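You operate a simulated robot arm through the tools that you are given. There is no shell and no other tool. Be economical: measure what you need, move in short steps, check, and stop when the job is done.

The job below is to be done with a simulated two-armed robot. You get a single attempt, and the scene is never put back.

Task
Wipe up the spill on the top of the pine table with the green cloth and put it back.

The check looks at the end state, three seconds after you hand in, the way a careful person would. Anything else that was tipped, shoved, dropped, spilled or broken makes it a failure. Flat cloth is picked up by pressing the open fingertips on it (5 to 10 N) and closing them slowly along it; thin cloth reads only 2 to 8 mm in the jaws.

Robot
Two 7-joint arms with two-finger parallel grippers on one trunk, on a base that drives. Base frame: it is fixed to the floor where the robot stands at the start and does not move with it; the origin is under the middle of the robot, x ahead of it, y to its left, z up. Units: m, degrees, N and s.
The left shoulder is at the start at [0.05, 0.187, 1.035], the right one opposite. With the tool pointing down near the work surface each hand reaches from about 0.1 to 0.66 m from the robot's upright axis, wherever it stands, measured 20 degrees to its own side. Payload 3.43 kg a hand.
The TCP of each hand is the grasp point between the finger pads, 0.03 m short of the fingertips. In the tool frame z runs along the fingers and y along their closing line. The gripper opens to 0.094 m. The fingers are 0.028 m wide and 0.01 m thick; the gripper's body (0.05 by 0.096 m) begins 0.055 m behind the TCP.
Orientation is told as [roll, pitch, yaw] about the base's x, y, z axes, in that order, counted from this pose: with the fingers straight down and closing along the base's y, the tool's x points along the base's -x, its y along +y and its z along -z.

Tools
- The arms move only by the tool drive_tool. It takes "left_plan", "right_plan" or both (then of equal length, played together; a hand with none holds still); each is a list of rows, each a list of 7 numbers: the shift along the tool's x, y, z in mm, then the turn, a rotation vector about the tool's x, y, z in degrees, then the closure, from 0 (fully open) to 1 (shut). In form: [[tx, ty, tz, wx, wy, wz, claw], ...]. A call has 1 to 20 rows; each row is the pose to reach, as a shift and turn from the pose commanded when the call began, along the tool's axes at that moment. A row lasts 0.2 s, in which the tool goes at most 0.05 m and 8.6 degrees; a call with a longer step from one row to the next is refused whole, and so is a gripper value outside its range. A pose out of reach is approached as far as the arm can. The call stops where the force on the tool passes 40 N (or 10 N more than at its start, if that is more) or the arm is blocked; 0.2 s more then pass. The fingers move at their own pace (about 0.153 m/s each) and stop on an object; they squeeze with about 22 N. The grip force told is the motor's: it shows also when the fingers shut on nothing. Time passes only in rows, and 0.2 s behind the last, so rows that repeat a pose let the fingers close. It gives the time, the measured TCP pose, the force on the tool (base axes), the opening and the grip force at its end, in the units of the frame above (readings bear some noise), with the torque about the TCP (base axes, N m) and any sound that the robot's microphone picked up.
- Cameras (640 x 400 px; columns grow to the right, rows downward): "scene" is now at [0.1415, 0.0225, 1.1951]; the picture's right is [0.26, -0.97, 0.00], its down [-0.59, -0.16, -0.79] and it looks along [0.77, 0.20, -0.61] (base axes); focal length 270 px, centre (320, 200). "left" rides on the left gripper at [0.076, -0.014, -0.103] in its tool frame; the picture's right is [0.18, 0.98, 0.00], its down [-0.75, 0.14, -0.64] and it looks along [-0.63, 0.12, 0.77] (tool axes); focal length 243 px, centre (320, 200). "right" rides on the right gripper at [0.076, 0.014, -0.102] in its tool frame; the picture's right is [-0.18, 0.98, 0.00], its down [-0.75, -0.14, -0.64] and it looks along [-0.63, -0.12, 0.77] (tool axes); focal length 243 px, centre (320, 200).
- grab_frame(camera): a new picture of that camera. No time passes.
- raise_lower(by): slides the trunk up (or, below 0, down) by that many m; the arms and the scene camera ride with it, the base frame stays. It gives what a move gives, with no picture.
- roll_base(legs): drives the robot by 1 to 6 legs, each [ahead, left, turn to the left] in m, m and degrees, along the robot's own axes; the way and the turn of a leg run together, so that a leg with both is an arc; at most 1.5 m and 180 degrees a leg. The arms and the cameras ride along, it lands a little off, and it stops where it bumps. It gives what a move gives.
- pan_tilt(pan, tilt): turns the head with the scene camera to pan (to the left, within 80 degrees either way) and tilt (down, from -29 to 69), counted from straight ahead of the robot. It gives what a move gives.
- measure_at(camera, pixels): there is no depth. For up to 12 entries [column, row, z] of the newest picture of that camera ("zoom" is the newest enlarged one), the place [x, y] in the base frame at which the ray of that pixel passes the height z, good to about 0.002 m. No time passes.
- close_up(camera, box): a new picture of the part [left, top, right, bottom] of that camera's present view, enlarged. No time passes.
- job_done(): hands the job in; it is judged then, once.

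Work in short steps. Measure before you move; look again where a grasp or a placing could have gone wrong, and mend it. You have 80 turns and 70 pictures in all, those below and enlarged ones among them. Open the grippers and draw the arms clear of the work before you hand the job in, unless the task says otherwise; then end with one line.

The tools are called after ">>>" as a command line: name --argument value ..., lists and objects as JSON in quotes. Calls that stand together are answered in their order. drive_tool: Moves the arms, as the interface text tells. Its arguments: {"type":"object","properties":{"left_plan":{"type":"array"},"right_plan":{"type":"array"}},"required":[]} The other tools are called the same way: raise_lower (by) slides the trunk up or down; roll_base (legs) drives the base; pan_tilt (pan, tilt) turns the head that bears the scene camera; grab_frame (camera) takes a picture; measure_at (camera, pixels) gives the place at which the rays of pixels pass given heights; close_up (camera, box) takes an enlarged picture of a part of a camera's view; job_done () hands the job in.

At the start:

```text
clock: 0.0
left_tool_pos: [0.4186, 0.3697, 0.9398]
left_tcp_rot: [-0.1, 0.0, 0.0]
left_contact_force: [0.1, 0.2, 0.2]
left_moment: [0.02, 0.01, 0.01]
left_gripper_width: 0.0941
left_finger_force: 0.1
right_tool_pos: [0.3954, -0.0831, 0.9646]
right_tcp_rot: [0.1, 0.0, -0.1]
right_contact_force: [0.2, 0.4, -0.6]
right_moment: [0.03, -0.02, -0.04]
right_gripper_width: 0.0942
right_finger_force: 0.0
trunk travel left (down, up): [-0.25, 0.182]
robot x, y, heading: [-0.0001, -0.0039, 0.3]
head pan, tilt: [14.9, 37.4]
```

scene: 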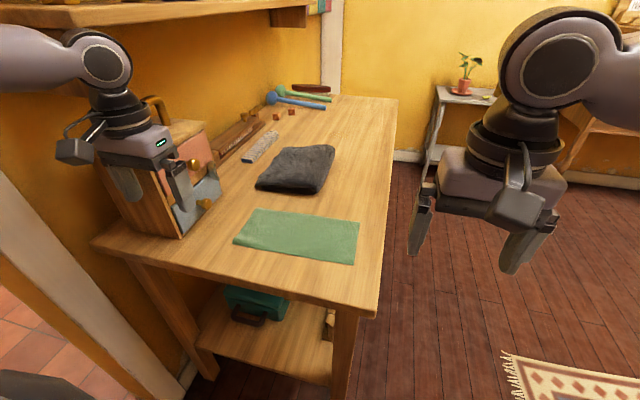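
right: 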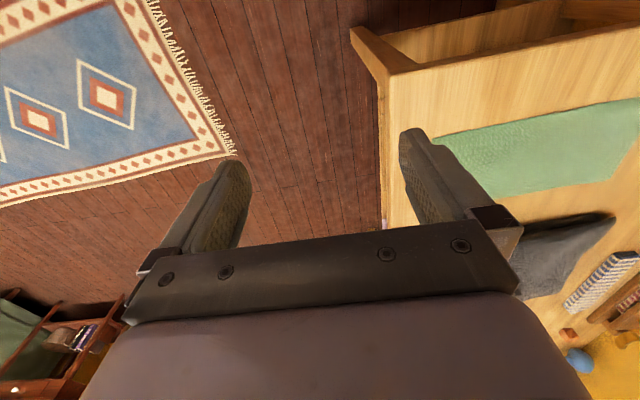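
left: 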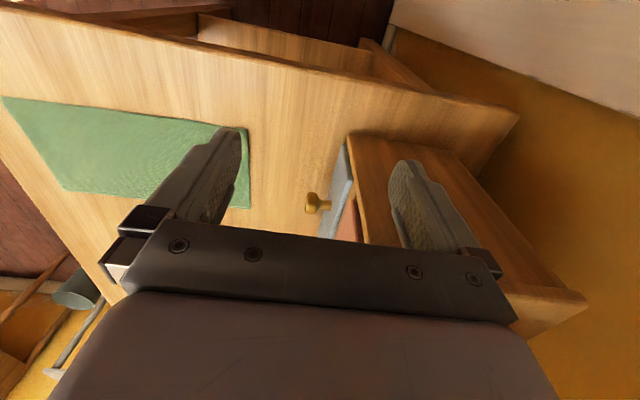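

The green cloth lies on the pine table at about (300,235); no spill is obvious yet. I look closer at the table top.

>>> close_up --camera "scene" --box '[200, 80, 420, 220]'

>>> close_up --camera "scene" --box '[80, 180, 400, 380]'

```text
2.86 times, centred on (310, 150) of scene
```

zoom: 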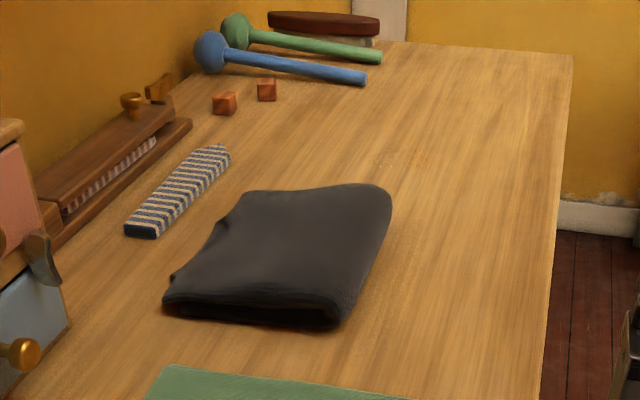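

```text
2.00 times, centred on (240, 280) of scene
```

zoom: 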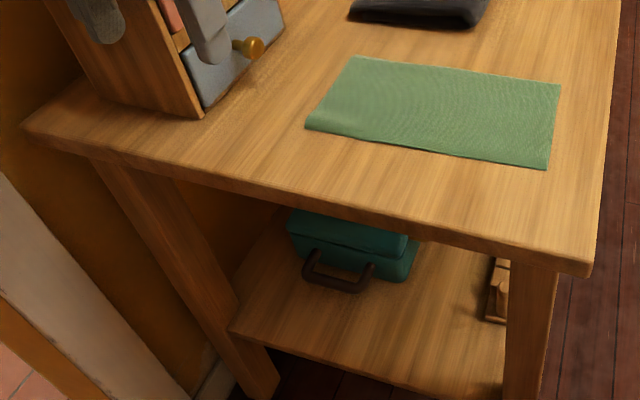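

There is a faint orange-ish speckled patch at about scene (338,135). I enlarge it.

>>> close_up --camera "scene" --box '[300, 110, 380, 160]'

>>> grab_frame --camera "scene"

```text
8.00 times, centred on (340, 135) of scene
```

zoom: 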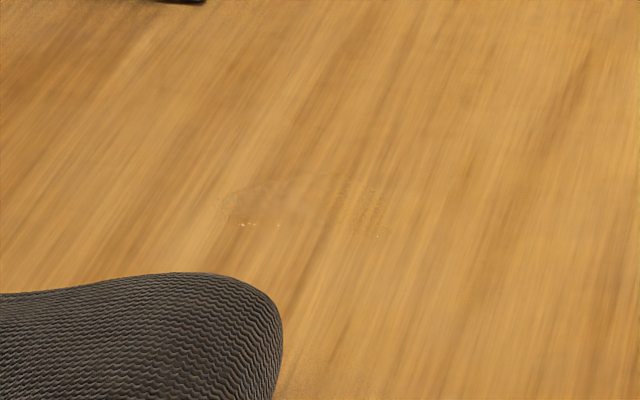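

```text
63 pictures are left
```

scene: 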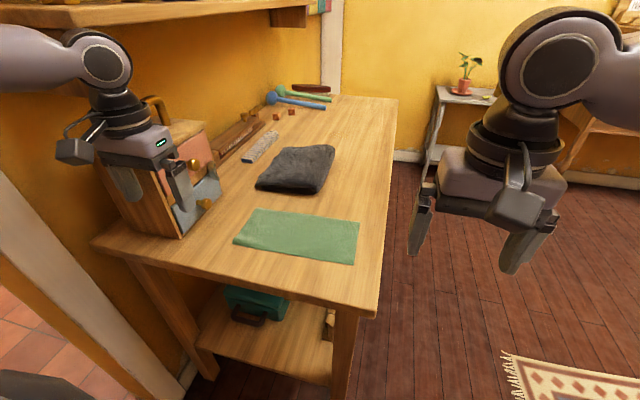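

A faint clear film with glints sits around zoom (225–390,170–240). I measure the cloth corners at several heights in both scene and left views to find the table height.

>>> measure_at --camera "scene" --pixels '[[233, 243, 0.65], [233, 243, 0.75], [233, 243, 0.85], [360, 222, 0.65], [360, 222, 0.75], [360, 222, 0.85]]'

>>> measure_at --camera "left" --pixels '[[65, 190, 0.65], [65, 190, 0.75], [65, 190, 0.85], [250, 208, 0.65], [250, 208, 0.75], [250, 208, 0.85], [2, 97, 0.65], [2, 97, 0.75], [2, 97, 0.85]]'

>>> measure_at --camera "scene" --pixels '[[354, 263, 0.65], [354, 263, 0.75], [354, 263, 0.85], [258, 208, 0.65], [258, 208, 0.75], [258, 208, 0.85]]'

```text
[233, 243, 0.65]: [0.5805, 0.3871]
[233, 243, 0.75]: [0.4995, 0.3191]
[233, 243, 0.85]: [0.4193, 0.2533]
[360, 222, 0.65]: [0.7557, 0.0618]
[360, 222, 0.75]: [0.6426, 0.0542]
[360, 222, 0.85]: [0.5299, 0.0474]
```

```text
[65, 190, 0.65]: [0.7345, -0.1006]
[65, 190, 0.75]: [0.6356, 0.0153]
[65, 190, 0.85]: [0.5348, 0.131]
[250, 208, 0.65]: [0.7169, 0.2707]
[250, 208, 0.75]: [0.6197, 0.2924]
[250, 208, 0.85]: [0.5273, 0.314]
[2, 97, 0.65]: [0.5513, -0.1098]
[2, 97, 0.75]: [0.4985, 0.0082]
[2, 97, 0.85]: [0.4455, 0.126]
```

```text
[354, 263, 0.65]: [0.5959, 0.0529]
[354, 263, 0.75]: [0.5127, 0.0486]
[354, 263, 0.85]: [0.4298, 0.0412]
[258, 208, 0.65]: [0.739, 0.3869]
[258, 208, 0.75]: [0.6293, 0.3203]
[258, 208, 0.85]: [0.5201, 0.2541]
```

The two views agree at a table height of about z = 0.781. I now measure the spill, the dark cloth, table edges and the other things at that height.

>>> measure_at --camera "scene" --pixels '[[328, 136, 0.78], [350, 136, 0.78], [336, 131, 0.78], [346, 140, 0.78], [257, 190, 0.78], [317, 195, 0.78], [335, 147, 0.82], [290, 147, 0.82], [376, 315, 0.78], [398, 99, 0.78], [92, 243, 0.78], [245, 160, 0.79]]'

>>> measure_at --camera "scene" --pixels '[[278, 131, 0.79], [326, 107, 0.79], [275, 120, 0.78], [291, 115, 0.78], [180, 237, 0.78], [217, 200, 0.78]]'

```text
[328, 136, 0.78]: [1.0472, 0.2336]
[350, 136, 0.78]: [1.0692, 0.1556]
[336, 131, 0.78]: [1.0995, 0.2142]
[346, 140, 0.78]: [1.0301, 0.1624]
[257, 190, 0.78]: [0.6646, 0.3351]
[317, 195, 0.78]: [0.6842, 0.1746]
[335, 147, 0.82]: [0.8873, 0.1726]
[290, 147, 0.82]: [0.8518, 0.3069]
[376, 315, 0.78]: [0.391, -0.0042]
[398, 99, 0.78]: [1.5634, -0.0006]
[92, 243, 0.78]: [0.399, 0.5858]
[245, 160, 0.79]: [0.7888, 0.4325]
```

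```text
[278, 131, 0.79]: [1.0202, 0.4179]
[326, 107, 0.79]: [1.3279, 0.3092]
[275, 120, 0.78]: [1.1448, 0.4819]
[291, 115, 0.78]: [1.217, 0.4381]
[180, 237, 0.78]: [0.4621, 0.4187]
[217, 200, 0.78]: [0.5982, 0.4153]
```

Table spans about x 0.39–1.56, y 0–0.59. The cloth spans x 0.475–0.605, y 0.05–0.30, and the spill lies near (1.06,0.19). I look closely at the cloth to see whether it is folded, and look around to the right for the driving way.

>>> close_up --camera "left" --box '[0, 80, 260, 240]'

>>> pan_tilt --pan -30 --tilt 35

>>> grab_frame --camera "scene"

```text
2.46 times, centred on (130, 160) of left
```

zoom: 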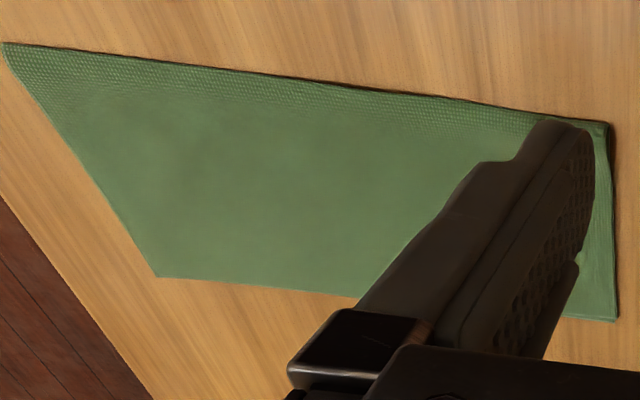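

```text
clock: 1.1
left_tool_pos: [0.4177, 0.37, 0.94]
left_tcp_rot: [0.1, -0.1, 0.0]
left_contact_force: [0.3, -0.3, -1.0]
left_moment: [-0.01, -0.02, 0.02]
left_gripper_width: 0.0941
left_finger_force: 0.1
right_tool_pos: [0.3948, -0.0826, 0.9662]
right_tcp_rot: [0.0, 0.0, 0.0]
right_contact_force: [-0.3, 0.3, 0.8]
right_moment: [-0.03, 0.03, 0.04]
right_gripper_width: 0.0942
right_finger_force: 0.0
trunk travel left (down, up): [-0.25, 0.182]
robot x, y, heading: [0.0013, 0.0034, 0.0]
head pan, tilt: [-30.0, 35.0]
```

```text
61 pictures are left
```

scene: 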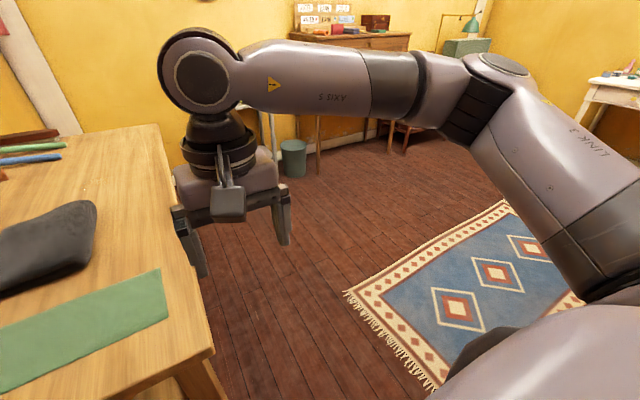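

The floor to the right is clear. I drive to the long side of the table (right by 0.5, ahead 0.35, turn to face it), keeping away from the edge; sliding sideways later takes the hand between cloth and spill.

>>> roll_base --legs '[[0, -0.5, 0], [0.35, 0, 0], [0, 0, 90]]'

>>> pan_tilt --pan -20 --tilt 40

>>> grab_frame --camera "scene"

```text
clock: 11.8
left_tool_pos: [-0.03, -0.0902, 0.9395]
left_tcp_rot: [0.1, -0.1, 91.2]
left_contact_force: [1.1, -0.9, 0.1]
left_moment: [-0.01, -0.02, -0.01]
left_gripper_width: 0.0938
left_finger_force: 0.1
right_tool_pos: [0.4249, -0.1035, 0.9645]
right_tcp_rot: [0.0, 0.0, 91.1]
right_contact_force: [0.7, -0.1, 0.5]
right_moment: [0.0, -0.03, -0.02]
right_gripper_width: 0.0941
right_finger_force: 0.0
trunk travel left (down, up): [-0.25, 0.182]
robot x, y, heading: [0.3507, -0.5044, 91.3]
head pan, tilt: [-30.0, 35.0]
```

```text
clock: 12.5
left_tool_pos: [-0.0294, -0.0892, 0.9393]
left_tcp_rot: [-0.1, -0.1, 91.1]
left_contact_force: [0.1, -0.3, 1.2]
left_moment: [0.01, -0.06, 0.03]
left_gripper_width: 0.0937
left_finger_force: 0.0
right_tool_pos: [0.4226, -0.1034, 0.9643]
right_tcp_rot: [0.1, -0.1, 91.2]
right_contact_force: [0.0, 0.7, -0.3]
right_moment: [0.02, 0.04, 0.03]
right_gripper_width: 0.0937
right_finger_force: 0.0
trunk travel left (down, up): [-0.25, 0.182]
robot x, y, heading: [0.3482, -0.5002, 91.1]
head pan, tilt: [-20.0, 40.0]
```

```text
60 pictures are left
```

scene: 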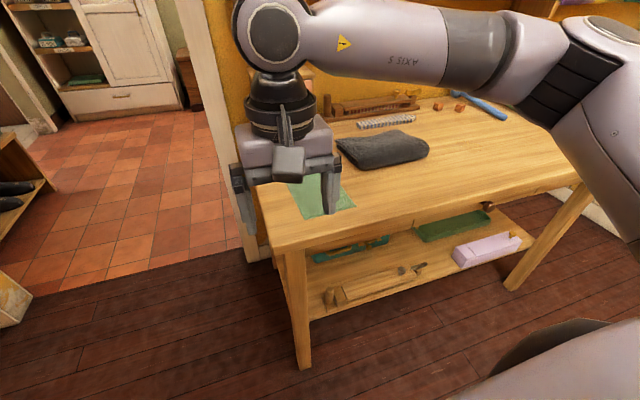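

The path is clear. I straighten the heading and drive ahead to about y = -0.37, which leaves roughly the clearance to the table edge that existed at the start.

>>> roll_base --legs '[[0, 0, -1.2], [0.13, 0, 0]]'

>>> grab_frame --camera "right"

>>> grab_frame --camera "scene"

```text
clock: 14.1
left_tool_pos: [-0.0217, 0.0459, 0.9396]
left_tcp_rot: [0.0, 0.0, 90.2]
left_contact_force: [0.2, 0.9, -0.9]
left_moment: [-0.04, -0.02, 0.02]
left_gripper_width: 0.094
left_finger_force: 0.1
right_tool_pos: [0.4319, 0.0242, 0.964]
right_tcp_rot: [-0.1, -0.1, 90.3]
right_contact_force: [0.6, 0.5, 0.0]
right_moment: [0.0, 0.02, 0.01]
right_gripper_width: 0.0939
right_finger_force: 0.0
trunk travel left (down, up): [-0.25, 0.182]
robot x, y, heading: [0.3506, -0.3725, 90.1]
head pan, tilt: [-20.0, 40.0]
```

```text
59 pictures are left
```

right: 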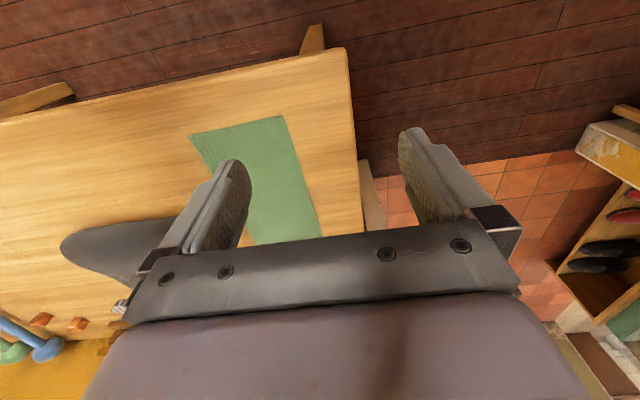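

```text
58 pictures are left
```

scene: 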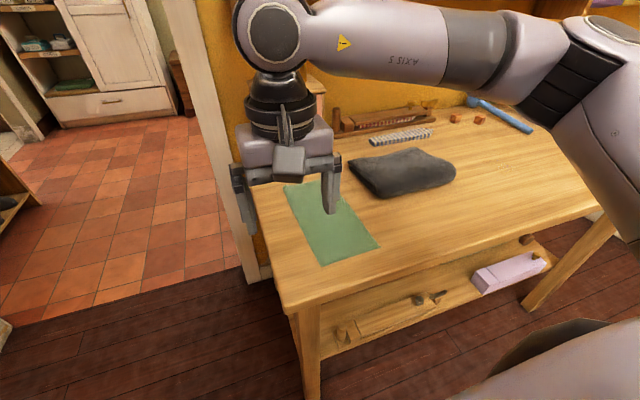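

Cloth's near short edge runs from scene (322,265) to (380,246); I measure its corners at z = 0.78 from both views to check the frame.

>>> measure_at --camera "scene" --pixels '[[322, 265, 0.781], [380, 246, 0.781], [285, 184, 0.781], [335, 181, 0.781], [350, 182, 0.781], [456, 175, 0.781]]'

>>> measure_at --camera "right" --pixels '[[189, 136, 0.781], [283, 117, 0.781], [322, 237, 0.781], [346, 48, 0.781], [63, 245, 0.781]]'

```text
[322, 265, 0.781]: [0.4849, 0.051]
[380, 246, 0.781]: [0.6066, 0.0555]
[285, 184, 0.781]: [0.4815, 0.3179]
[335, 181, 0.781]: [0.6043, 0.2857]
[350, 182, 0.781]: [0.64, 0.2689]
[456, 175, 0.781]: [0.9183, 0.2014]
```

```text
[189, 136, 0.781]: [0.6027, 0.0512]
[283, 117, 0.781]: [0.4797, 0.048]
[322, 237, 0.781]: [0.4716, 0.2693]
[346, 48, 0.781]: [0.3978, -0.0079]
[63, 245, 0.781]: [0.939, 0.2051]
```

The views agree (x 0.48–0.605, near edge y≈0.05). I move the right hand above (0.543, 0.078), partly closed to ~45 mm.

>>> drive_tool --right_plan '[[-14, -28, 20, 0, 0, 0, 0.3], [-27, -56, 45, 0, 0, 0, 0.5], [-40, -84, 75, 0, 0, 0, 0.5], [-54, -111, 105, 0, 0, 0, 0.5], [-54, -111, 125, 0, 0, 0, 0.5], [-54, -111, 125, 0, 0, 0, 0.5]]'

>>> grab_frame --camera "right"

```text
clock: 15.5
left_tool_pos: [-0.0235, 0.0457, 0.9398]
left_tcp_rot: [0.0, 0.0, 90.2]
left_contact_force: [-0.4, -0.1, 0.0]
left_moment: [0.01, 0.04, -0.03]
left_gripper_width: 0.094
left_finger_force: 0.1
right_tool_pos: [0.5417, 0.0797, 0.8412]
right_tcp_rot: [0.1, 0.0, 90.2]
right_contact_force: [-0.3, -0.4, 0.4]
right_moment: [0.02, -0.05, -0.03]
right_gripper_width: 0.0469
right_finger_force: 0.1
trunk travel left (down, up): [-0.25, 0.182]
robot x, y, heading: [0.3495, -0.3709, 90.0]
head pan, tilt: [-20.0, 40.0]
```

```text
57 pictures are left
```

right: 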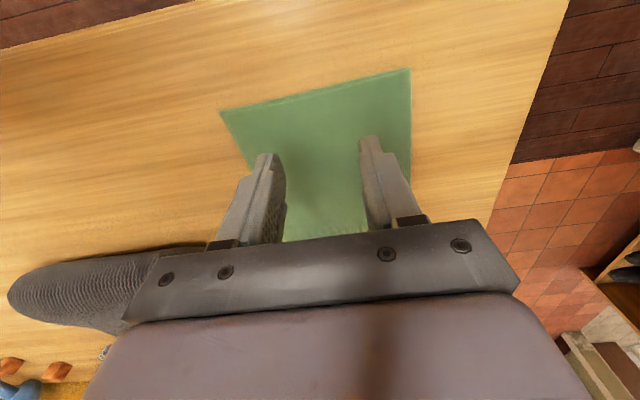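

Fingers straddle the middle, ~30 mm inside the near edge, tips ~30 mm above the cloth. I lower carefully until a few newtons show.

>>> drive_tool --right_plan '[[0, 0, 12, 0, 0, 0, 0.5], [0, 0, 22, 0, 0, 0, 0.5], [0, 0, 25, 0, 0, 0, 0.5], [0, 0, 26.5, 0, 0, 0, 0.5], [0, 0, 27.5, 0, 0, 0, 0.5]]'

```text
clock: 16.7
left_tool_pos: [-0.0217, 0.0469, 0.9394]
left_tcp_rot: [0.0, 0.0, 90.2]
left_contact_force: [-1.2, 0.8, -0.4]
left_moment: [0.02, -0.01, -0.01]
left_gripper_width: 0.0938
left_finger_force: 0.0
right_tool_pos: [0.5425, 0.0791, 0.8139]
right_tcp_rot: [0.0, -0.1, 90.2]
right_contact_force: [0.5, -0.6, 0.8]
right_moment: [-0.02, -0.03, 0.0]
right_gripper_width: 0.047
right_finger_force: 0.0
trunk travel left (down, up): [-0.25, 0.182]
robot x, y, heading: [0.3522, -0.3706, 90.1]
head pan, tilt: [-20.0, 40.0]
```

No contact yet at TCP z = 0.814; I go on 1 mm at a time.

>>> drive_tool --right_plan '[[0, 0, 1, 0, 0, 0, 0.5], [0, 0, 2, 0, 0, 0, 0.5], [0, 0, 2, 0, 0, 0, 0.5]]'

```text
clock: 17.5
left_tool_pos: [-0.0224, 0.0445, 0.9414]
left_tcp_rot: [0.1, -0.1, 90.1]
left_contact_force: [-0.3, 0.2, 0.5]
left_moment: [-0.01, -0.01, 0.0]
left_gripper_width: 0.0941
left_finger_force: 0.0
right_tool_pos: [0.5407, 0.0787, 0.8115]
right_tcp_rot: [0.1, -0.2, 90.1]
right_contact_force: [0.9, -0.7, 13.5]
right_moment: [-0.1, -0.11, -0.01]
right_gripper_width: 0.0471
right_finger_force: 0.1
trunk travel left (down, up): [-0.25, 0.182]
robot x, y, heading: [0.3493, -0.3738, 89.9]
head pan, tilt: [-20.0, 40.0]
```

13.5 N is a bit much; I ease up 0.6 mm and close slowly in steps.

>>> drive_tool --right_plan '[[0, 0, -0.6, 0, 0, 0, 0.5], [0, 0, -0.6, 0, 0, 0, 0.55], [0, 0, -0.6, 0, 0, 0, 0.6], [0, 0, -0.6, 0, 0, 0, 0.65]]'

>>> grab_frame --camera "right"

```text
clock: 18.5
left_tool_pos: [-0.0213, 0.0445, 0.9416]
left_tcp_rot: [0.0, -0.2, 90.2]
left_contact_force: [0.0, 0.5, 0.1]
left_moment: [0.0, 0.01, 0.01]
left_gripper_width: 0.094
left_finger_force: 0.1
right_tool_pos: [0.5402, 0.0794, 0.813]
right_tcp_rot: [0.1, -0.1, 90.2]
right_contact_force: [-0.5, 0.7, 14.9]
right_moment: [-0.08, -0.02, 0.02]
right_gripper_width: 0.0312
right_finger_force: 0.0
trunk travel left (down, up): [-0.25, 0.182]
robot x, y, heading: [0.3465, -0.3698, 90.2]
head pan, tilt: [-20.0, 40.0]
```

```text
56 pictures are left
```

right: 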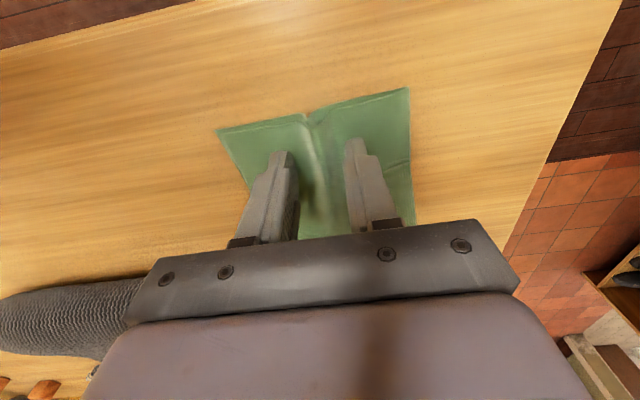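

A ridge is forming between the fingers as wanted. Force is still ~15 N, so I ease up slightly and close on.

>>> drive_tool --right_plan '[[0, 0, -0.6, 0, 0, 0, 0.7], [0, 0, -0.7, 0, 0, 0, 0.75], [0, 0, -0.7, 0, 0, 0, 0.8], [0, 0, -0.7, 0, 0, 0, 0.85], [0, 0, -0.7, 0, 0, 0, 0.9], [0, 0, -0.7, 0, 0, 0, 0.95], [0, 0, -0.7, 0, 0, 0, 1], [0, 0, -0.7, 0, 0, 0, 1], [0, 0, -0.7, 0, 0, 0, 1]]'

>>> grab_frame --camera "right"

```text
clock: 20.5
left_tool_pos: [-0.0226, 0.0459, 0.9404]
left_tcp_rot: [0.0, 0.1, 90.2]
left_contact_force: [-0.4, -1.1, -0.1]
left_moment: [0.02, -0.01, 0.01]
left_gripper_width: 0.0941
left_finger_force: 0.2
right_tool_pos: [0.5413, 0.078, 0.8124]
right_tcp_rot: [0.0, 0.0, 90.2]
right_contact_force: [0.5, 0.0, 3.9]
right_moment: [-0.04, -0.02, -0.01]
right_gripper_width: 0.0034
right_finger_force: 22.0
trunk travel left (down, up): [-0.25, 0.182]
robot x, y, heading: [0.3428, -0.3716, 90.3]
head pan, tilt: [-20.0, 40.0]
```

```text
55 pictures are left
```

right: 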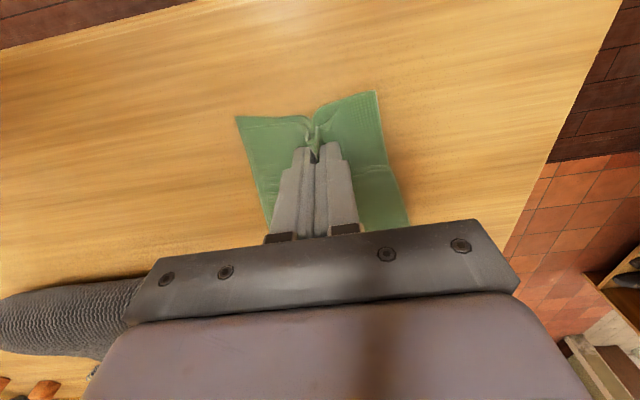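

Jaws read 3.4 mm with 22 N: the cloth is pinched. I lift slowly by 0.25 m.

>>> drive_tool --right_plan '[[0, 0, -20, 0, 0, 0, 1], [0, 0, -45, 0, 0, 0, 1], [0, 0, -70, 0, 0, 0, 1], [0, 0, -95, 0, 0, 0, 1], [0, 0, -120, 0, 0, 0, 1], [0, 0, -145, 0, 0, 0, 1], [0, 0, -170, 0, 0, 0, 1], [0, 0, -195, 0, 0, 0, 1], [0, 0, -220, 0, 0, 0, 1], [0, 0, -250, 0, 0, 0, 1]]'

>>> grab_frame --camera "scene"

```text
clock: 22.7
left_tool_pos: [-0.0225, 0.0474, 0.9396]
left_tcp_rot: [-0.1, 0.1, 90.2]
left_contact_force: [-0.2, -0.1, -0.9]
left_moment: [0.01, 0.03, -0.03]
left_gripper_width: 0.094
left_finger_force: 0.0
right_tool_pos: [0.5422, 0.0781, 1.063]
right_tcp_rot: [-0.1, 0.1, 90.1]
right_contact_force: [1.2, -0.1, -0.4]
right_moment: [0.01, 0.0, 0.02]
right_gripper_width: 0.0036
right_finger_force: 22.2
trunk travel left (down, up): [-0.25, 0.182]
robot x, y, heading: [0.3512, -0.3732, 90.4]
head pan, tilt: [-20.0, 40.0]
```

```text
54 pictures are left
```

scene: 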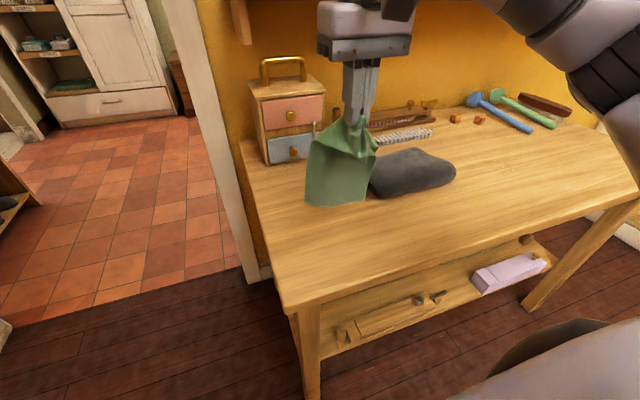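

The cloth hangs freely from the jaws, clear of the dark one. I slide the robot 0.52 m to its right along the table.

>>> roll_base --legs '[[0, -0.52, -0.3]]'

>>> pan_tilt --pan -12 --tilt 42

>>> grab_frame --camera "scene"

```text
clock: 27.8
left_tool_pos: [0.5022, 0.047, 0.9393]
left_tcp_rot: [0.0, 0.0, 90.0]
left_contact_force: [-0.4, -0.5, -0.1]
left_moment: [0.04, 0.0, 0.0]
left_gripper_width: 0.0936
left_finger_force: 0.2
right_tool_pos: [1.0668, 0.0799, 1.062]
right_tcp_rot: [0.0, 0.0, 90.0]
right_contact_force: [0.3, -0.1, -0.1]
right_moment: [0.0, -0.02, -0.02]
right_gripper_width: 0.0037
right_finger_force: 22.5
trunk travel left (down, up): [-0.25, 0.182]
robot x, y, heading: [0.8715, -0.3703, 89.9]
head pan, tilt: [-20.0, 40.0]
```

```text
clock: 28.5
left_tool_pos: [0.5033, 0.0483, 0.9402]
left_tcp_rot: [-0.1, 0.1, 90.0]
left_contact_force: [-0.4, 0.8, -0.6]
left_moment: [0.02, -0.01, 0.01]
left_gripper_width: 0.094
left_finger_force: 0.1
right_tool_pos: [1.0676, 0.0791, 1.0618]
right_tcp_rot: [0.0, 0.0, 90.1]
right_contact_force: [-0.3, 0.7, 0.4]
right_moment: [0.02, 0.01, -0.02]
right_gripper_width: 0.0036
right_finger_force: 21.6
trunk travel left (down, up): [-0.25, 0.182]
robot x, y, heading: [0.8703, -0.3679, 90.2]
head pan, tilt: [-12.0, 42.0]
```

```text
53 pictures are left
```

scene: 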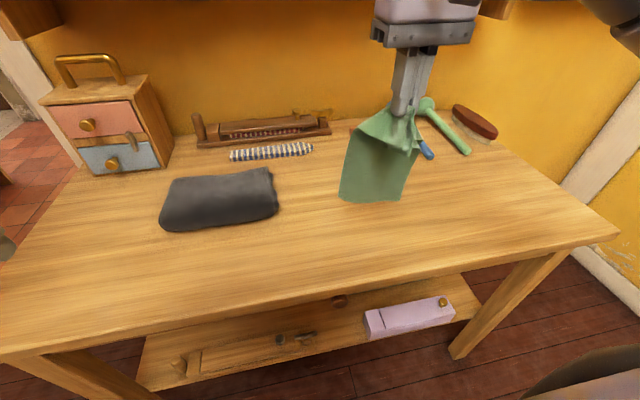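

I look for the spill from this closer viewpoint, around the cloth.

>>> close_up --camera "scene" --box '[270, 120, 470, 245]'

>>> close_up --camera "right" --box '[0, 0, 640, 400]'

```text
3.20 times, centred on (370, 182) of scene
```

zoom: 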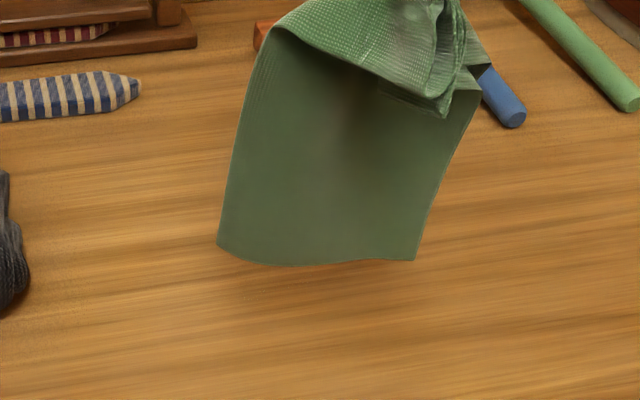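

```text
1.00 times, centred on (320, 200) of right (not enlarged: the box is as wide or as high as the picture)
```

zoom: 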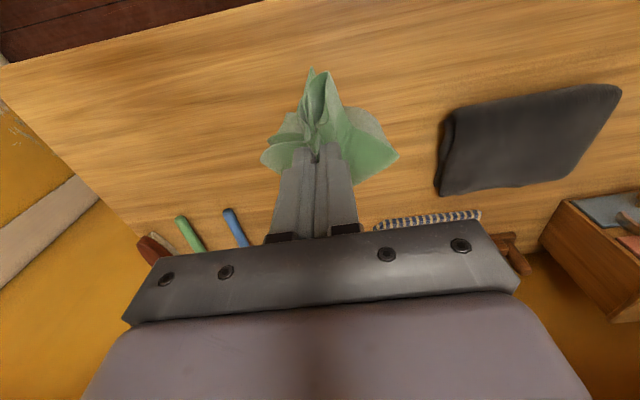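

The cloth hides the spill. I move the hand 0.15 m further to the right to see it.

>>> drive_tool --right_plan '[[0, -35, 0, 0, 0, 0, 1], [0, -70, 0, 0, 0, 0, 1], [0, -110, 0, 0, 0, 0, 1], [0, -150, 0, 0, 0, 0, 1], [0, -150, 0, 0, 0, 0, 1]]'

>>> close_up --camera "scene" --box '[290, 120, 450, 220]'

```text
clock: 29.7
left_tool_pos: [0.5024, 0.0465, 0.9389]
left_tcp_rot: [0.0, 0.0, 89.9]
left_contact_force: [-0.7, -0.2, -0.3]
left_moment: [-0.02, 0.02, -0.04]
left_gripper_width: 0.0941
left_finger_force: 0.0
right_tool_pos: [1.2186, 0.0794, 1.0612]
right_tcp_rot: [-0.1, 0.0, 89.9]
right_contact_force: [-0.9, 0.1, -0.3]
right_moment: [0.01, -0.01, -0.01]
right_gripper_width: 0.0034
right_finger_force: 22.1
trunk travel left (down, up): [-0.25, 0.182]
robot x, y, heading: [0.8767, -0.371, 90.2]
head pan, tilt: [-12.0, 42.0]
```

```text
4.00 times, centred on (370, 170) of scene
```

zoom: 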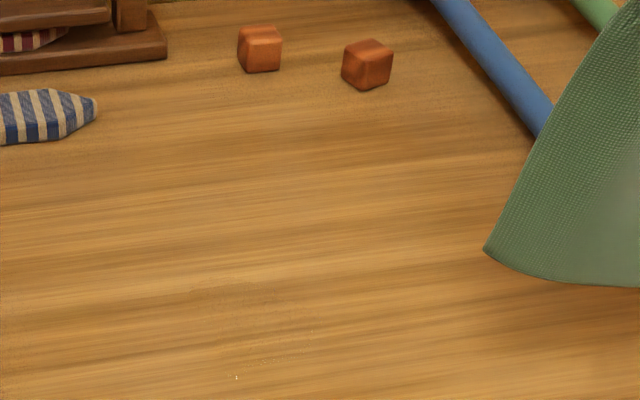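

The film is at about zoom (180–330, 280–370+), i.e. scene (335–353, 190–215). I enlarge that region.

>>> close_up --camera "scene" --box '[308, 175, 388, 225]'

>>> close_up --camera "right" --box '[360, 60, 600, 210]'

```text
8.00 times, centred on (348, 200) of scene
```

zoom: 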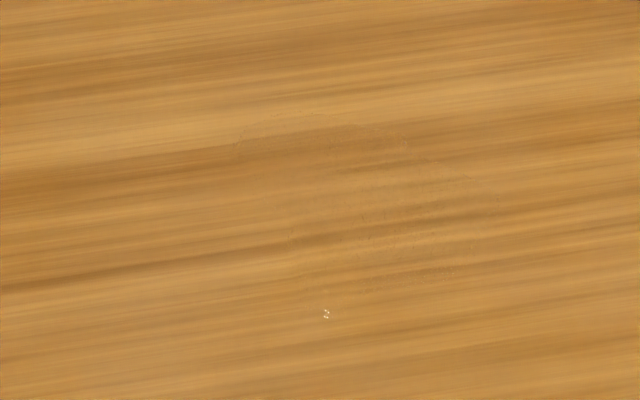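

```text
2.67 times, centred on (480, 135) of right
```

zoom: 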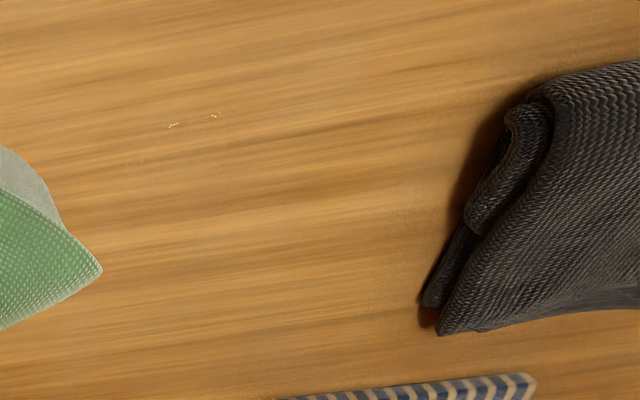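

I measure the outline of the film (scene pixels computed from the 8x view) and in the right view.

>>> measure_at --camera "scene" --pixels '[[337.4, 193.7, 0.78], [370.5, 200, 0.78], [345.5, 189, 0.78], [348.8, 214.4, 0.78], [340, 205, 0.78], [365, 208, 0.78], [360, 192, 0.78]]'

>>> measure_at --camera "zoom" --pixels '[[172, 125, 0.78], [215, 116, 0.78], [125, 165, 0.78]]'

```text
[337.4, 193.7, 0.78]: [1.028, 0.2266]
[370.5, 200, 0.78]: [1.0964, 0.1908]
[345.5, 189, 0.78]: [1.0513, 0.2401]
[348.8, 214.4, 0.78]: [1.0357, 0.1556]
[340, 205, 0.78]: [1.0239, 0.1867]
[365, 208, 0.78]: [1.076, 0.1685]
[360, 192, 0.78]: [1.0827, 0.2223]
```

```text
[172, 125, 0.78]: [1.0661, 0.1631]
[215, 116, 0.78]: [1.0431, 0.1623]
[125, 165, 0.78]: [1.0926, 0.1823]
```

The spill covers x 1.02–1.10, y 0.152–0.242. I lower the cloth at (1.125, 0.15) with the tail trailing toward +x, away from the dark cloth and the cubes.

>>> drive_tool --right_plan '[[-24, 0, 10, 0, 0, 0, 1], [-48, 0, 30, 0, 0, 0, 1], [-71, 0, 55, 0, 0, 0, 1], [-71, 10, 80, 0, 0, 0, 1], [-71, 22, 105, 0, 0, 0, 1], [-71, 36, 130, 0, 0, 0, 1], [-71, 50, 155, 0, 0, 0, 1], [-71, 65, 180, 0, 0, 0, 1], [-71, 80, 205, 0, 0, 0, 1], [-71, 94, 228, 0, 0, 0, 1]]'

>>> grab_frame --camera "scene"

```text
clock: 31.9
left_tool_pos: [0.5024, 0.0488, 0.9401]
left_tcp_rot: [0.1, 0.0, 90.0]
left_contact_force: [-0.4, 0.6, -0.3]
left_moment: [0.0, 0.0, -0.03]
left_gripper_width: 0.0942
left_finger_force: 0.0
right_tool_pos: [1.1221, 0.1515, 0.8341]
right_tcp_rot: [0.0, -0.1, 90.0]
right_contact_force: [-0.1, -1.0, 0.0]
right_moment: [-0.02, -0.04, -0.01]
right_gripper_width: 0.0035
right_finger_force: 21.8
trunk travel left (down, up): [-0.25, 0.182]
robot x, y, heading: [0.8742, -0.3722, 90.3]
head pan, tilt: [-12.0, 42.0]
```

```text
47 pictures are left
```

scene: 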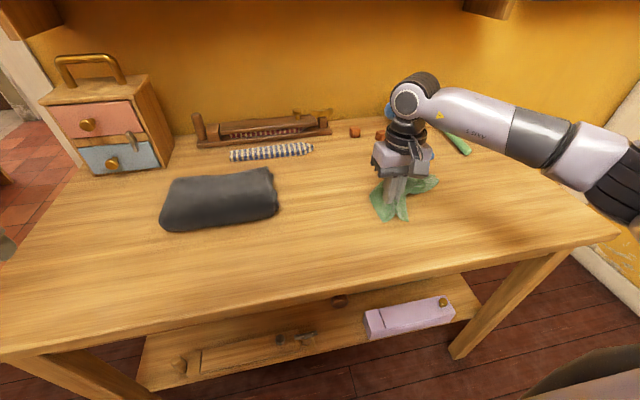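

The cloth touches down at scene (400,200), trailing to the right. I lower step by step until the fingers press on it.

>>> drive_tool --right_plan '[[0, 0, 8, 0, 0, 0, 1], [0, 0, 14, 0, 0, 0, 1], [0, 0, 17, 0, 0, 0, 1], [0, 0, 18, 0, 0, 0, 1]]'

```text
clock: 32.9
left_tool_pos: [0.5018, 0.0482, 0.9399]
left_tcp_rot: [-0.1, 0.0, 90.1]
left_contact_force: [0.5, 0.3, -0.2]
left_moment: [-0.01, -0.02, 0.03]
left_gripper_width: 0.0941
left_finger_force: 0.1
right_tool_pos: [1.1233, 0.1497, 0.8171]
right_tcp_rot: [0.0, -0.1, 90.0]
right_contact_force: [0.1, 0.8, 1.8]
right_moment: [-0.02, -0.04, -0.01]
right_gripper_width: 0.0037
right_finger_force: 22.0
trunk travel left (down, up): [-0.25, 0.182]
robot x, y, heading: [0.8755, -0.3674, 89.9]
head pan, tilt: [-12.0, 42.0]
```

Light contact (1.8 N). I press 2.5 mm more and sweep the first lane (y=0.15) toward -x to x≈1.01.

>>> drive_tool --right_plan '[[0, 0, 1.5, 0, 0, 0, 1], [0, 0, 2.5, 0, 0, 0, 1], [0, 15, 2.5, 0, 0, 0, 1], [0, 30, 2.5, 0, 0, 0, 1], [0, 45, 2.5, 0, 0, 0, 1], [0, 60, 2.5, 0, 0, 0, 1], [0, 75, 2.5, 0, 0, 0, 1], [0, 90, 2.5, 0, 0, 0, 1], [0, 105, 2.5, 0, 0, 0, 1], [0, 112, 2.5, 0, 0, 0, 1]]'

>>> grab_frame --camera "scene"

```text
clock: 35.1
left_tool_pos: [0.5031, 0.0479, 0.9397]
left_tcp_rot: [-0.1, 0.0, 90.0]
left_contact_force: [0.2, -0.1, -0.9]
left_moment: [0.03, 0.03, -0.01]
left_gripper_width: 0.0941
left_finger_force: 0.0
right_tool_pos: [1.011, 0.1502, 0.8147]
right_tcp_rot: [-0.1, 0.0, 90.0]
right_contact_force: [0.8, 0.6, 1.2]
right_moment: [0.01, 0.0, 0.04]
right_gripper_width: 0.0034
right_finger_force: 21.9
trunk travel left (down, up): [-0.25, 0.182]
robot x, y, heading: [0.873, -0.3718, 90.1]
head pan, tilt: [-12.0, 42.0]
```

```text
46 pictures are left
```

scene: 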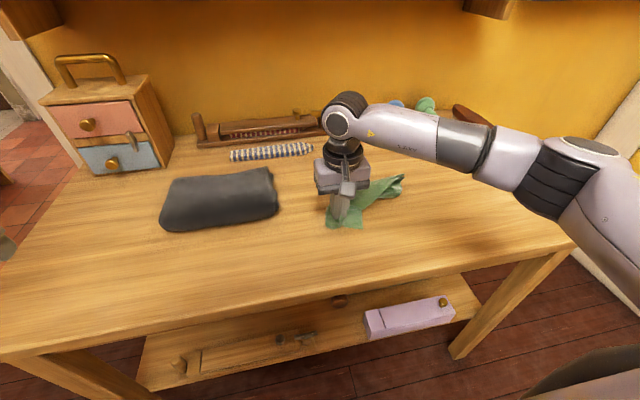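

The cloth trails well; contact is light (1–2 N), so I press ~2 mm more and sweep lanes y=0.15 back to +x, then 0.17, 0.19.

>>> drive_tool --right_plan '[[0, 0, 1.5, 0, 0, 0, 1], [0, -20, 2, 0, 0, 0, 1], [0, -40, 2, 0, 0, 0, 1], [0, -60, 2, 0, 0, 0, 1], [0, -80, 2, 0, 0, 0, 1], [0, -100, 2, 0, 0, 0, 1], [0, -108, 2, 0, 0, 0, 1], [-20, -108, 2, 0, 0, 0, 1], [-20, -90, 2, 0, 0, 0, 1], [-20, -70, 2, 0, 0, 0, 1], [-20, -50, 2, 0, 0, 0, 1], [-20, -30, 2, 0, 0, 0, 1], [-20, -10, 2, 0, 0, 0, 1], [-20, 0, 2, 0, 0, 0, 1]]'

>>> grab_frame --camera "scene"

```text
clock: 38.1
left_tool_pos: [0.5018, 0.0475, 0.9404]
left_tcp_rot: [-0.1, 0.0, 90.0]
left_contact_force: [-0.3, 0.2, -0.2]
left_moment: [-0.04, 0.0, -0.09]
left_gripper_width: 0.0941
left_finger_force: 0.0
right_tool_pos: [1.0096, 0.1694, 0.8135]
right_tcp_rot: [0.0, 0.0, 90.2]
right_contact_force: [2.3, -0.5, 4.7]
right_moment: [-0.03, -0.08, 0.03]
right_gripper_width: 0.0037
right_finger_force: 22.0
trunk travel left (down, up): [-0.25, 0.182]
robot x, y, heading: [0.8709, -0.3693, 90.0]
head pan, tilt: [-12.0, 42.0]
```

```text
45 pictures are left
```

scene: 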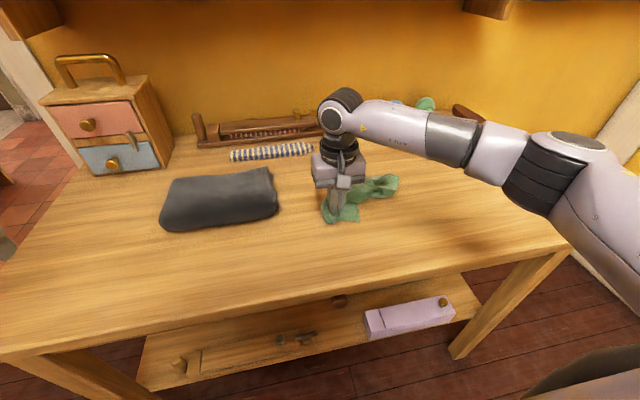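

4.7 N with clear friction, cloth intact. I go on with lanes y=0.19 (to +x) and y=0.21 (back), then look.

>>> drive_tool --right_plan '[[-20, 0, 0.4, 0, 0, 0, 1], [-20, -20, 0.4, 0, 0, 0, 1], [-20, -40, 0.4, 0, 0, 0, 1], [-20, -60, 0.4, 0, 0, 0, 1], [-20, -80, 0.4, 0, 0, 0, 1], [-20, -100, 0.4, 0, 0, 0, 1], [-20, -108, 0.4, 0, 0, 0, 1], [-40, -108, 0.4, 0, 0, 0, 1], [-40, -90, 0.4, 0, 0, 0, 1], [-40, -70, 0.4, 0, 0, 0, 1], [-40, -50, 0.4, 0, 0, 0, 1], [-40, -30, 0.4, 0, 0, 0, 1], [-40, -10, 0.4, 0, 0, 0, 1], [-40, 0, 0.4, 0, 0, 0, 1]]'

>>> grab_frame --camera "scene"

```text
clock: 41.1
left_tool_pos: [0.5019, 0.0472, 0.9408]
left_tcp_rot: [0.0, -0.1, 90.0]
left_contact_force: [0.2, 0.0, -0.1]
left_moment: [0.02, 0.0, 0.0]
left_gripper_width: 0.0939
left_finger_force: 0.1
right_tool_pos: [1.0095, 0.2082, 0.8127]
right_tcp_rot: [0.0, 0.0, 90.0]
right_contact_force: [4.2, -0.3, 8.3]
right_moment: [-0.03, -0.11, -0.05]
right_gripper_width: 0.0036
right_finger_force: 22.0
trunk travel left (down, up): [-0.25, 0.182]
robot x, y, heading: [0.8743, -0.3701, 90.0]
head pan, tilt: [-12.0, 42.0]
```

```text
44 pictures are left
```

scene: 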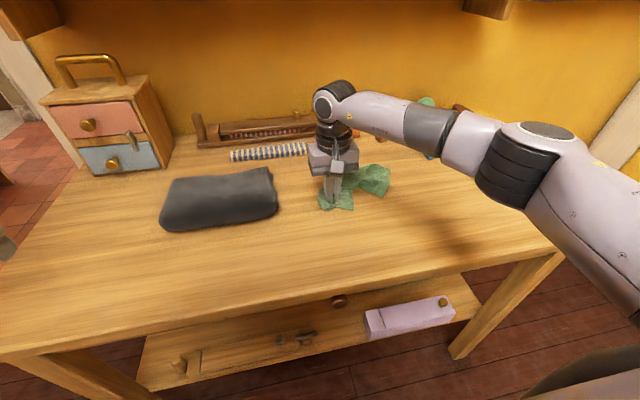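

8.3 N, good. Last lanes: y=0.23 to +x and y=0.25 back.

>>> drive_tool --right_plan '[[-20, 0, 0, 0, 0, 0, 1], [-20, -20, 0, 0, 0, 0, 1], [-20, -40, 0, 0, 0, 0, 1], [-20, -60, 0, 0, 0, 0, 1], [-20, -80, 0, 0, 0, 0, 1], [-20, -100, 0, 0, 0, 0, 1], [-20, -108, 0, 0, 0, 0, 1], [-40, -108, 0, 0, 0, 0, 1], [-40, -90, 0, 0, 0, 0, 1], [-40, -70, 0, 0, 0, 0, 1], [-40, -50, 0, 0, 0, 0, 1], [-40, -30, 0, 0, 0, 0, 1], [-40, -10, 0, 0, 0, 0, 1], [-40, 0, 0, 0, 0, 0, 1]]'

>>> grab_frame --camera "scene"

```text
clock: 44.1
left_tool_pos: [0.5028, 0.0473, 0.9405]
left_tcp_rot: [0.0, -0.1, 90.0]
left_contact_force: [-0.2, -1.6, -0.6]
left_moment: [0.0, -0.02, -0.01]
left_gripper_width: 0.094
left_finger_force: 0.1
right_tool_pos: [1.011, 0.2501, 0.8121]
right_tcp_rot: [0.0, 0.0, 90.0]
right_contact_force: [2.6, 0.1, 10.0]
right_moment: [-0.02, -0.12, -0.02]
right_gripper_width: 0.0035
right_finger_force: 22.3
trunk travel left (down, up): [-0.25, 0.182]
robot x, y, heading: [0.8731, -0.3698, 90.0]
head pan, tilt: [-12.0, 42.0]
```

```text
43 pictures are left
```

scene: 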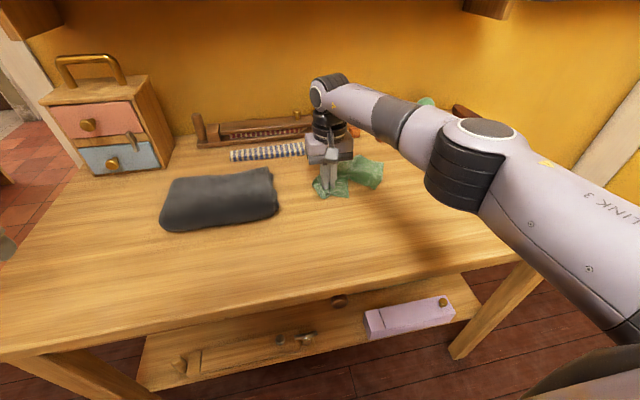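

All lanes swept. I lift the cloth straight up, then move it back to (1.2, 0.08) to inspect the table.

>>> drive_tool --right_plan '[[0, 0, -25, 0, 0, 0, 1], [0, 0, -55, 0, 0, 0, 1], [0, 0, -90, 0, 0, 0, 1], [0, 0, -125, 0, 0, 0, 1], [0, 0, -160, 0, 0, 0, 1], [0, 0, -200, 0, 0, 0, 1], [0, 0, -250, 0, 0, 0, 1], [35, 0, -250, 0, 0, 0, 1], [70, -30, -250, 0, 0, 0, 1], [105, -60, -250, 0, 0, 0, 1], [140, -95, -250, 0, 0, 0, 1], [170, -130, -250, 0, 0, 0, 1], [170, -170, -250, 0, 0, 0, 1], [170, -200, -250, 0, 0, 0, 1], [170, -200, -250, 0, 0, 0, 1]]'

>>> close_up --camera "scene" --box '[308, 175, 388, 225]'

>>> close_up --camera "right" --box '[360, 60, 600, 210]'

>>> grab_frame --camera "scene"

```text
clock: 47.3
left_tool_pos: [0.5032, 0.0472, 0.9391]
left_tcp_rot: [0.1, 0.0, 90.1]
left_contact_force: [0.4, 0.6, -0.5]
left_moment: [-0.02, 0.0, 0.01]
left_gripper_width: 0.094
left_finger_force: 0.0
right_tool_pos: [1.2138, 0.0806, 1.0603]
right_tcp_rot: [0.0, 0.0, 90.1]
right_contact_force: [0.3, -0.2, -0.7]
right_moment: [0.01, 0.0, -0.02]
right_gripper_width: 0.0036
right_finger_force: 21.5
right hand out of reach, approached as far as the arm can: row 5, 6, 7
trunk travel left (down, up): [-0.25, 0.182]
robot x, y, heading: [0.8693, -0.3708, 89.9]
head pan, tilt: [-12.0, 42.0]
```

```text
8.00 times, centred on (348, 200) of scene
```

zoom: 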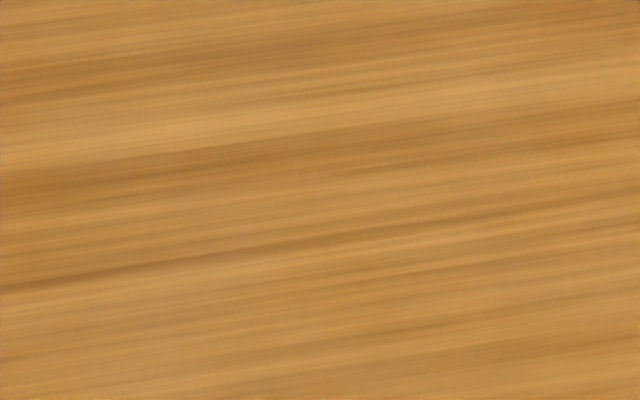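

```text
2.67 times, centred on (480, 135) of right
```

zoom: 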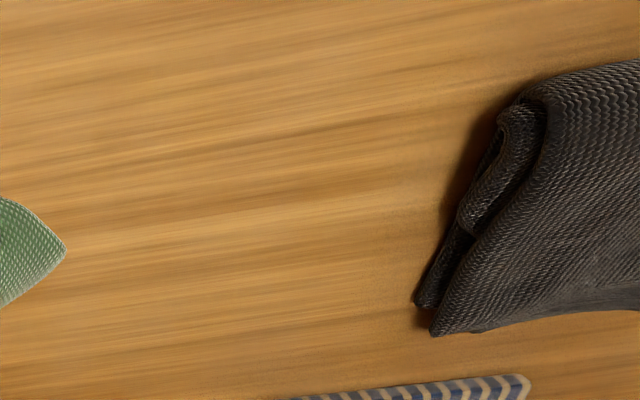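

```text
40 pictures are left
```

scene: 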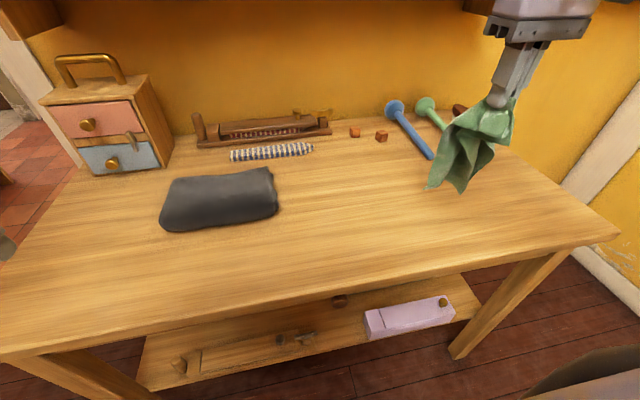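

The spill is gone in both close views, and nothing else has moved. I bring the hand back in by 0.15 m and drive 0.52 m left, back to the cloth's place.

>>> drive_tool --right_plan '[[0, 35, 0, 0, 0, 0, 1], [0, 75, 0, 0, 0, 0, 1], [0, 115, 0, 0, 0, 0, 1], [0, 147, 0, 0, 0, 0, 1]]'

>>> roll_base --legs '[[0, 0.52, 0]]'

>>> raise_lower --by 0.15

>>> grab_frame --camera "scene"

>>> grab_frame --camera "right"

```text
clock: 48.3
left_tool_pos: [0.5023, 0.0473, 0.9406]
left_tcp_rot: [0.0, 0.0, 90.1]
left_contact_force: [-1.0, -0.1, 0.0]
left_moment: [0.02, 0.02, -0.02]
left_gripper_width: 0.0942
left_finger_force: 0.1
right_tool_pos: [1.0656, 0.079, 1.0627]
right_tcp_rot: [0.0, 0.1, 90.1]
right_contact_force: [-0.5, 0.5, -0.2]
right_moment: [-0.04, 0.01, -0.02]
right_gripper_width: 0.0038
right_finger_force: 22.1
trunk travel left (down, up): [-0.25, 0.182]
robot x, y, heading: [0.8729, -0.3673, 90.3]
head pan, tilt: [-12.0, 42.0]
```

```text
clock: 53.4
left_tool_pos: [-0.019, 0.0463, 0.9401]
left_tcp_rot: [0.0, 0.0, 90.0]
left_contact_force: [0.7, -0.3, 0.2]
left_moment: [0.03, -0.01, 0.01]
left_gripper_width: 0.0938
left_finger_force: 0.1
right_tool_pos: [0.5448, 0.0794, 1.0609]
right_tcp_rot: [0.0, -0.1, 90.1]
right_contact_force: [0.0, -0.2, -0.1]
right_moment: [-0.01, -0.02, -0.05]
right_gripper_width: 0.0034
right_finger_force: 22.0
trunk travel left (down, up): [-0.25, 0.182]
robot x, y, heading: [0.3487, -0.3706, 90.2]
head pan, tilt: [-12.0, 42.0]
```

```text
clock: 55.1
left_tool_pos: [-0.02, 0.0479, 1.0889]
left_tcp_rot: [0.0, 0.0, 90.1]
left_contact_force: [-0.1, 0.3, 0.2]
left_moment: [-0.01, -0.01, -0.04]
left_gripper_width: 0.0942
left_finger_force: 0.0
right_tool_pos: [0.5451, 0.0781, 1.211]
right_tcp_rot: [-0.1, -0.1, 90.1]
right_contact_force: [0.7, 0.5, -0.4]
right_moment: [-0.02, -0.04, -0.03]
right_gripper_width: 0.0034
right_finger_force: 22.1
trunk travel left (down, up): [-0.4, 0.032]
robot x, y, heading: [0.3512, -0.3715, 90.2]
head pan, tilt: [-12.0, 42.0]
```

```text
39 pictures are left
```

scene: 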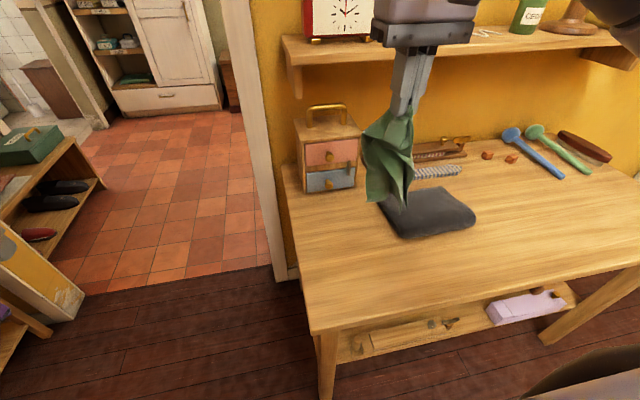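

```text
38 pictures are left
```

right: 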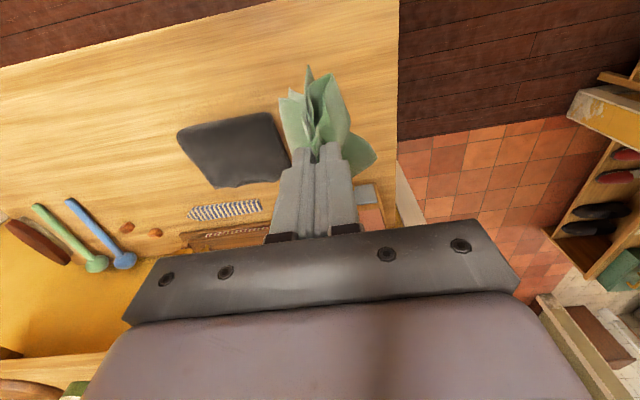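

The cloth hangs bunched but freely. To lay it out I swing it in over the far end of its place (y≈0.285, TCP z≈1.05) so its tail lands first, then I'll pull back along an arc.

>>> drive_tool --right_plan '[[-35, 1, 20, 0, 0, 0, 1], [-70, 1, 45, 0, 0, 0, 1], [-105, 1, 70, 0, 0, 0, 1], [-140, 1, 95, 0, 0, 0, 1], [-175, 1, 120, 0, 0, 0, 1], [-200, 1, 140, 0, 0, 0, 1], [-207, 1, 150, 0, 0, 0, 1], [-207, 1, 150, 0, 0, 0, 1], [-207, 1, 150, 0, 0, 0, 1]]'

>>> grab_frame --camera "scene"

```text
clock: 57.1
left_tool_pos: [-0.0182, 0.0471, 1.0897]
left_tcp_rot: [0.0, 0.0, 90.2]
left_contact_force: [-0.1, -0.4, -0.3]
left_moment: [-0.02, -0.02, 0.0]
left_gripper_width: 0.0941
left_finger_force: 0.0
right_tool_pos: [0.5466, 0.26, 1.0651]
right_tcp_rot: [0.0, 0.0, 90.1]
right_contact_force: [-0.5, 0.4, -1.4]
right_moment: [0.0, 0.0, 0.01]
right_gripper_width: 0.0034
right_finger_force: 21.9
right hand out of reach, approached as far as the arm can: row 6, 7, 8, 9
trunk travel left (down, up): [-0.4, 0.032]
robot x, y, heading: [0.3544, -0.3709, 90.1]
head pan, tilt: [-12.0, 42.0]
```

```text
37 pictures are left
```

scene: 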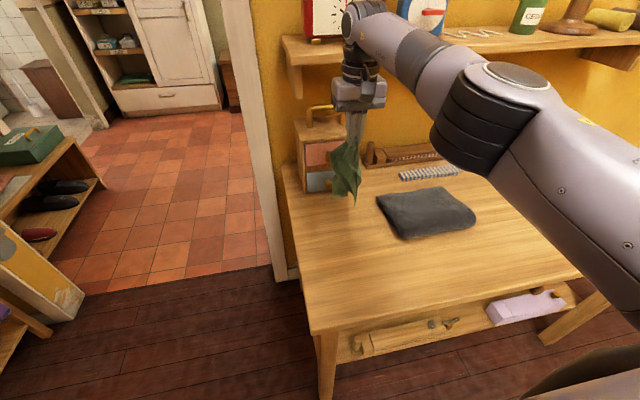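

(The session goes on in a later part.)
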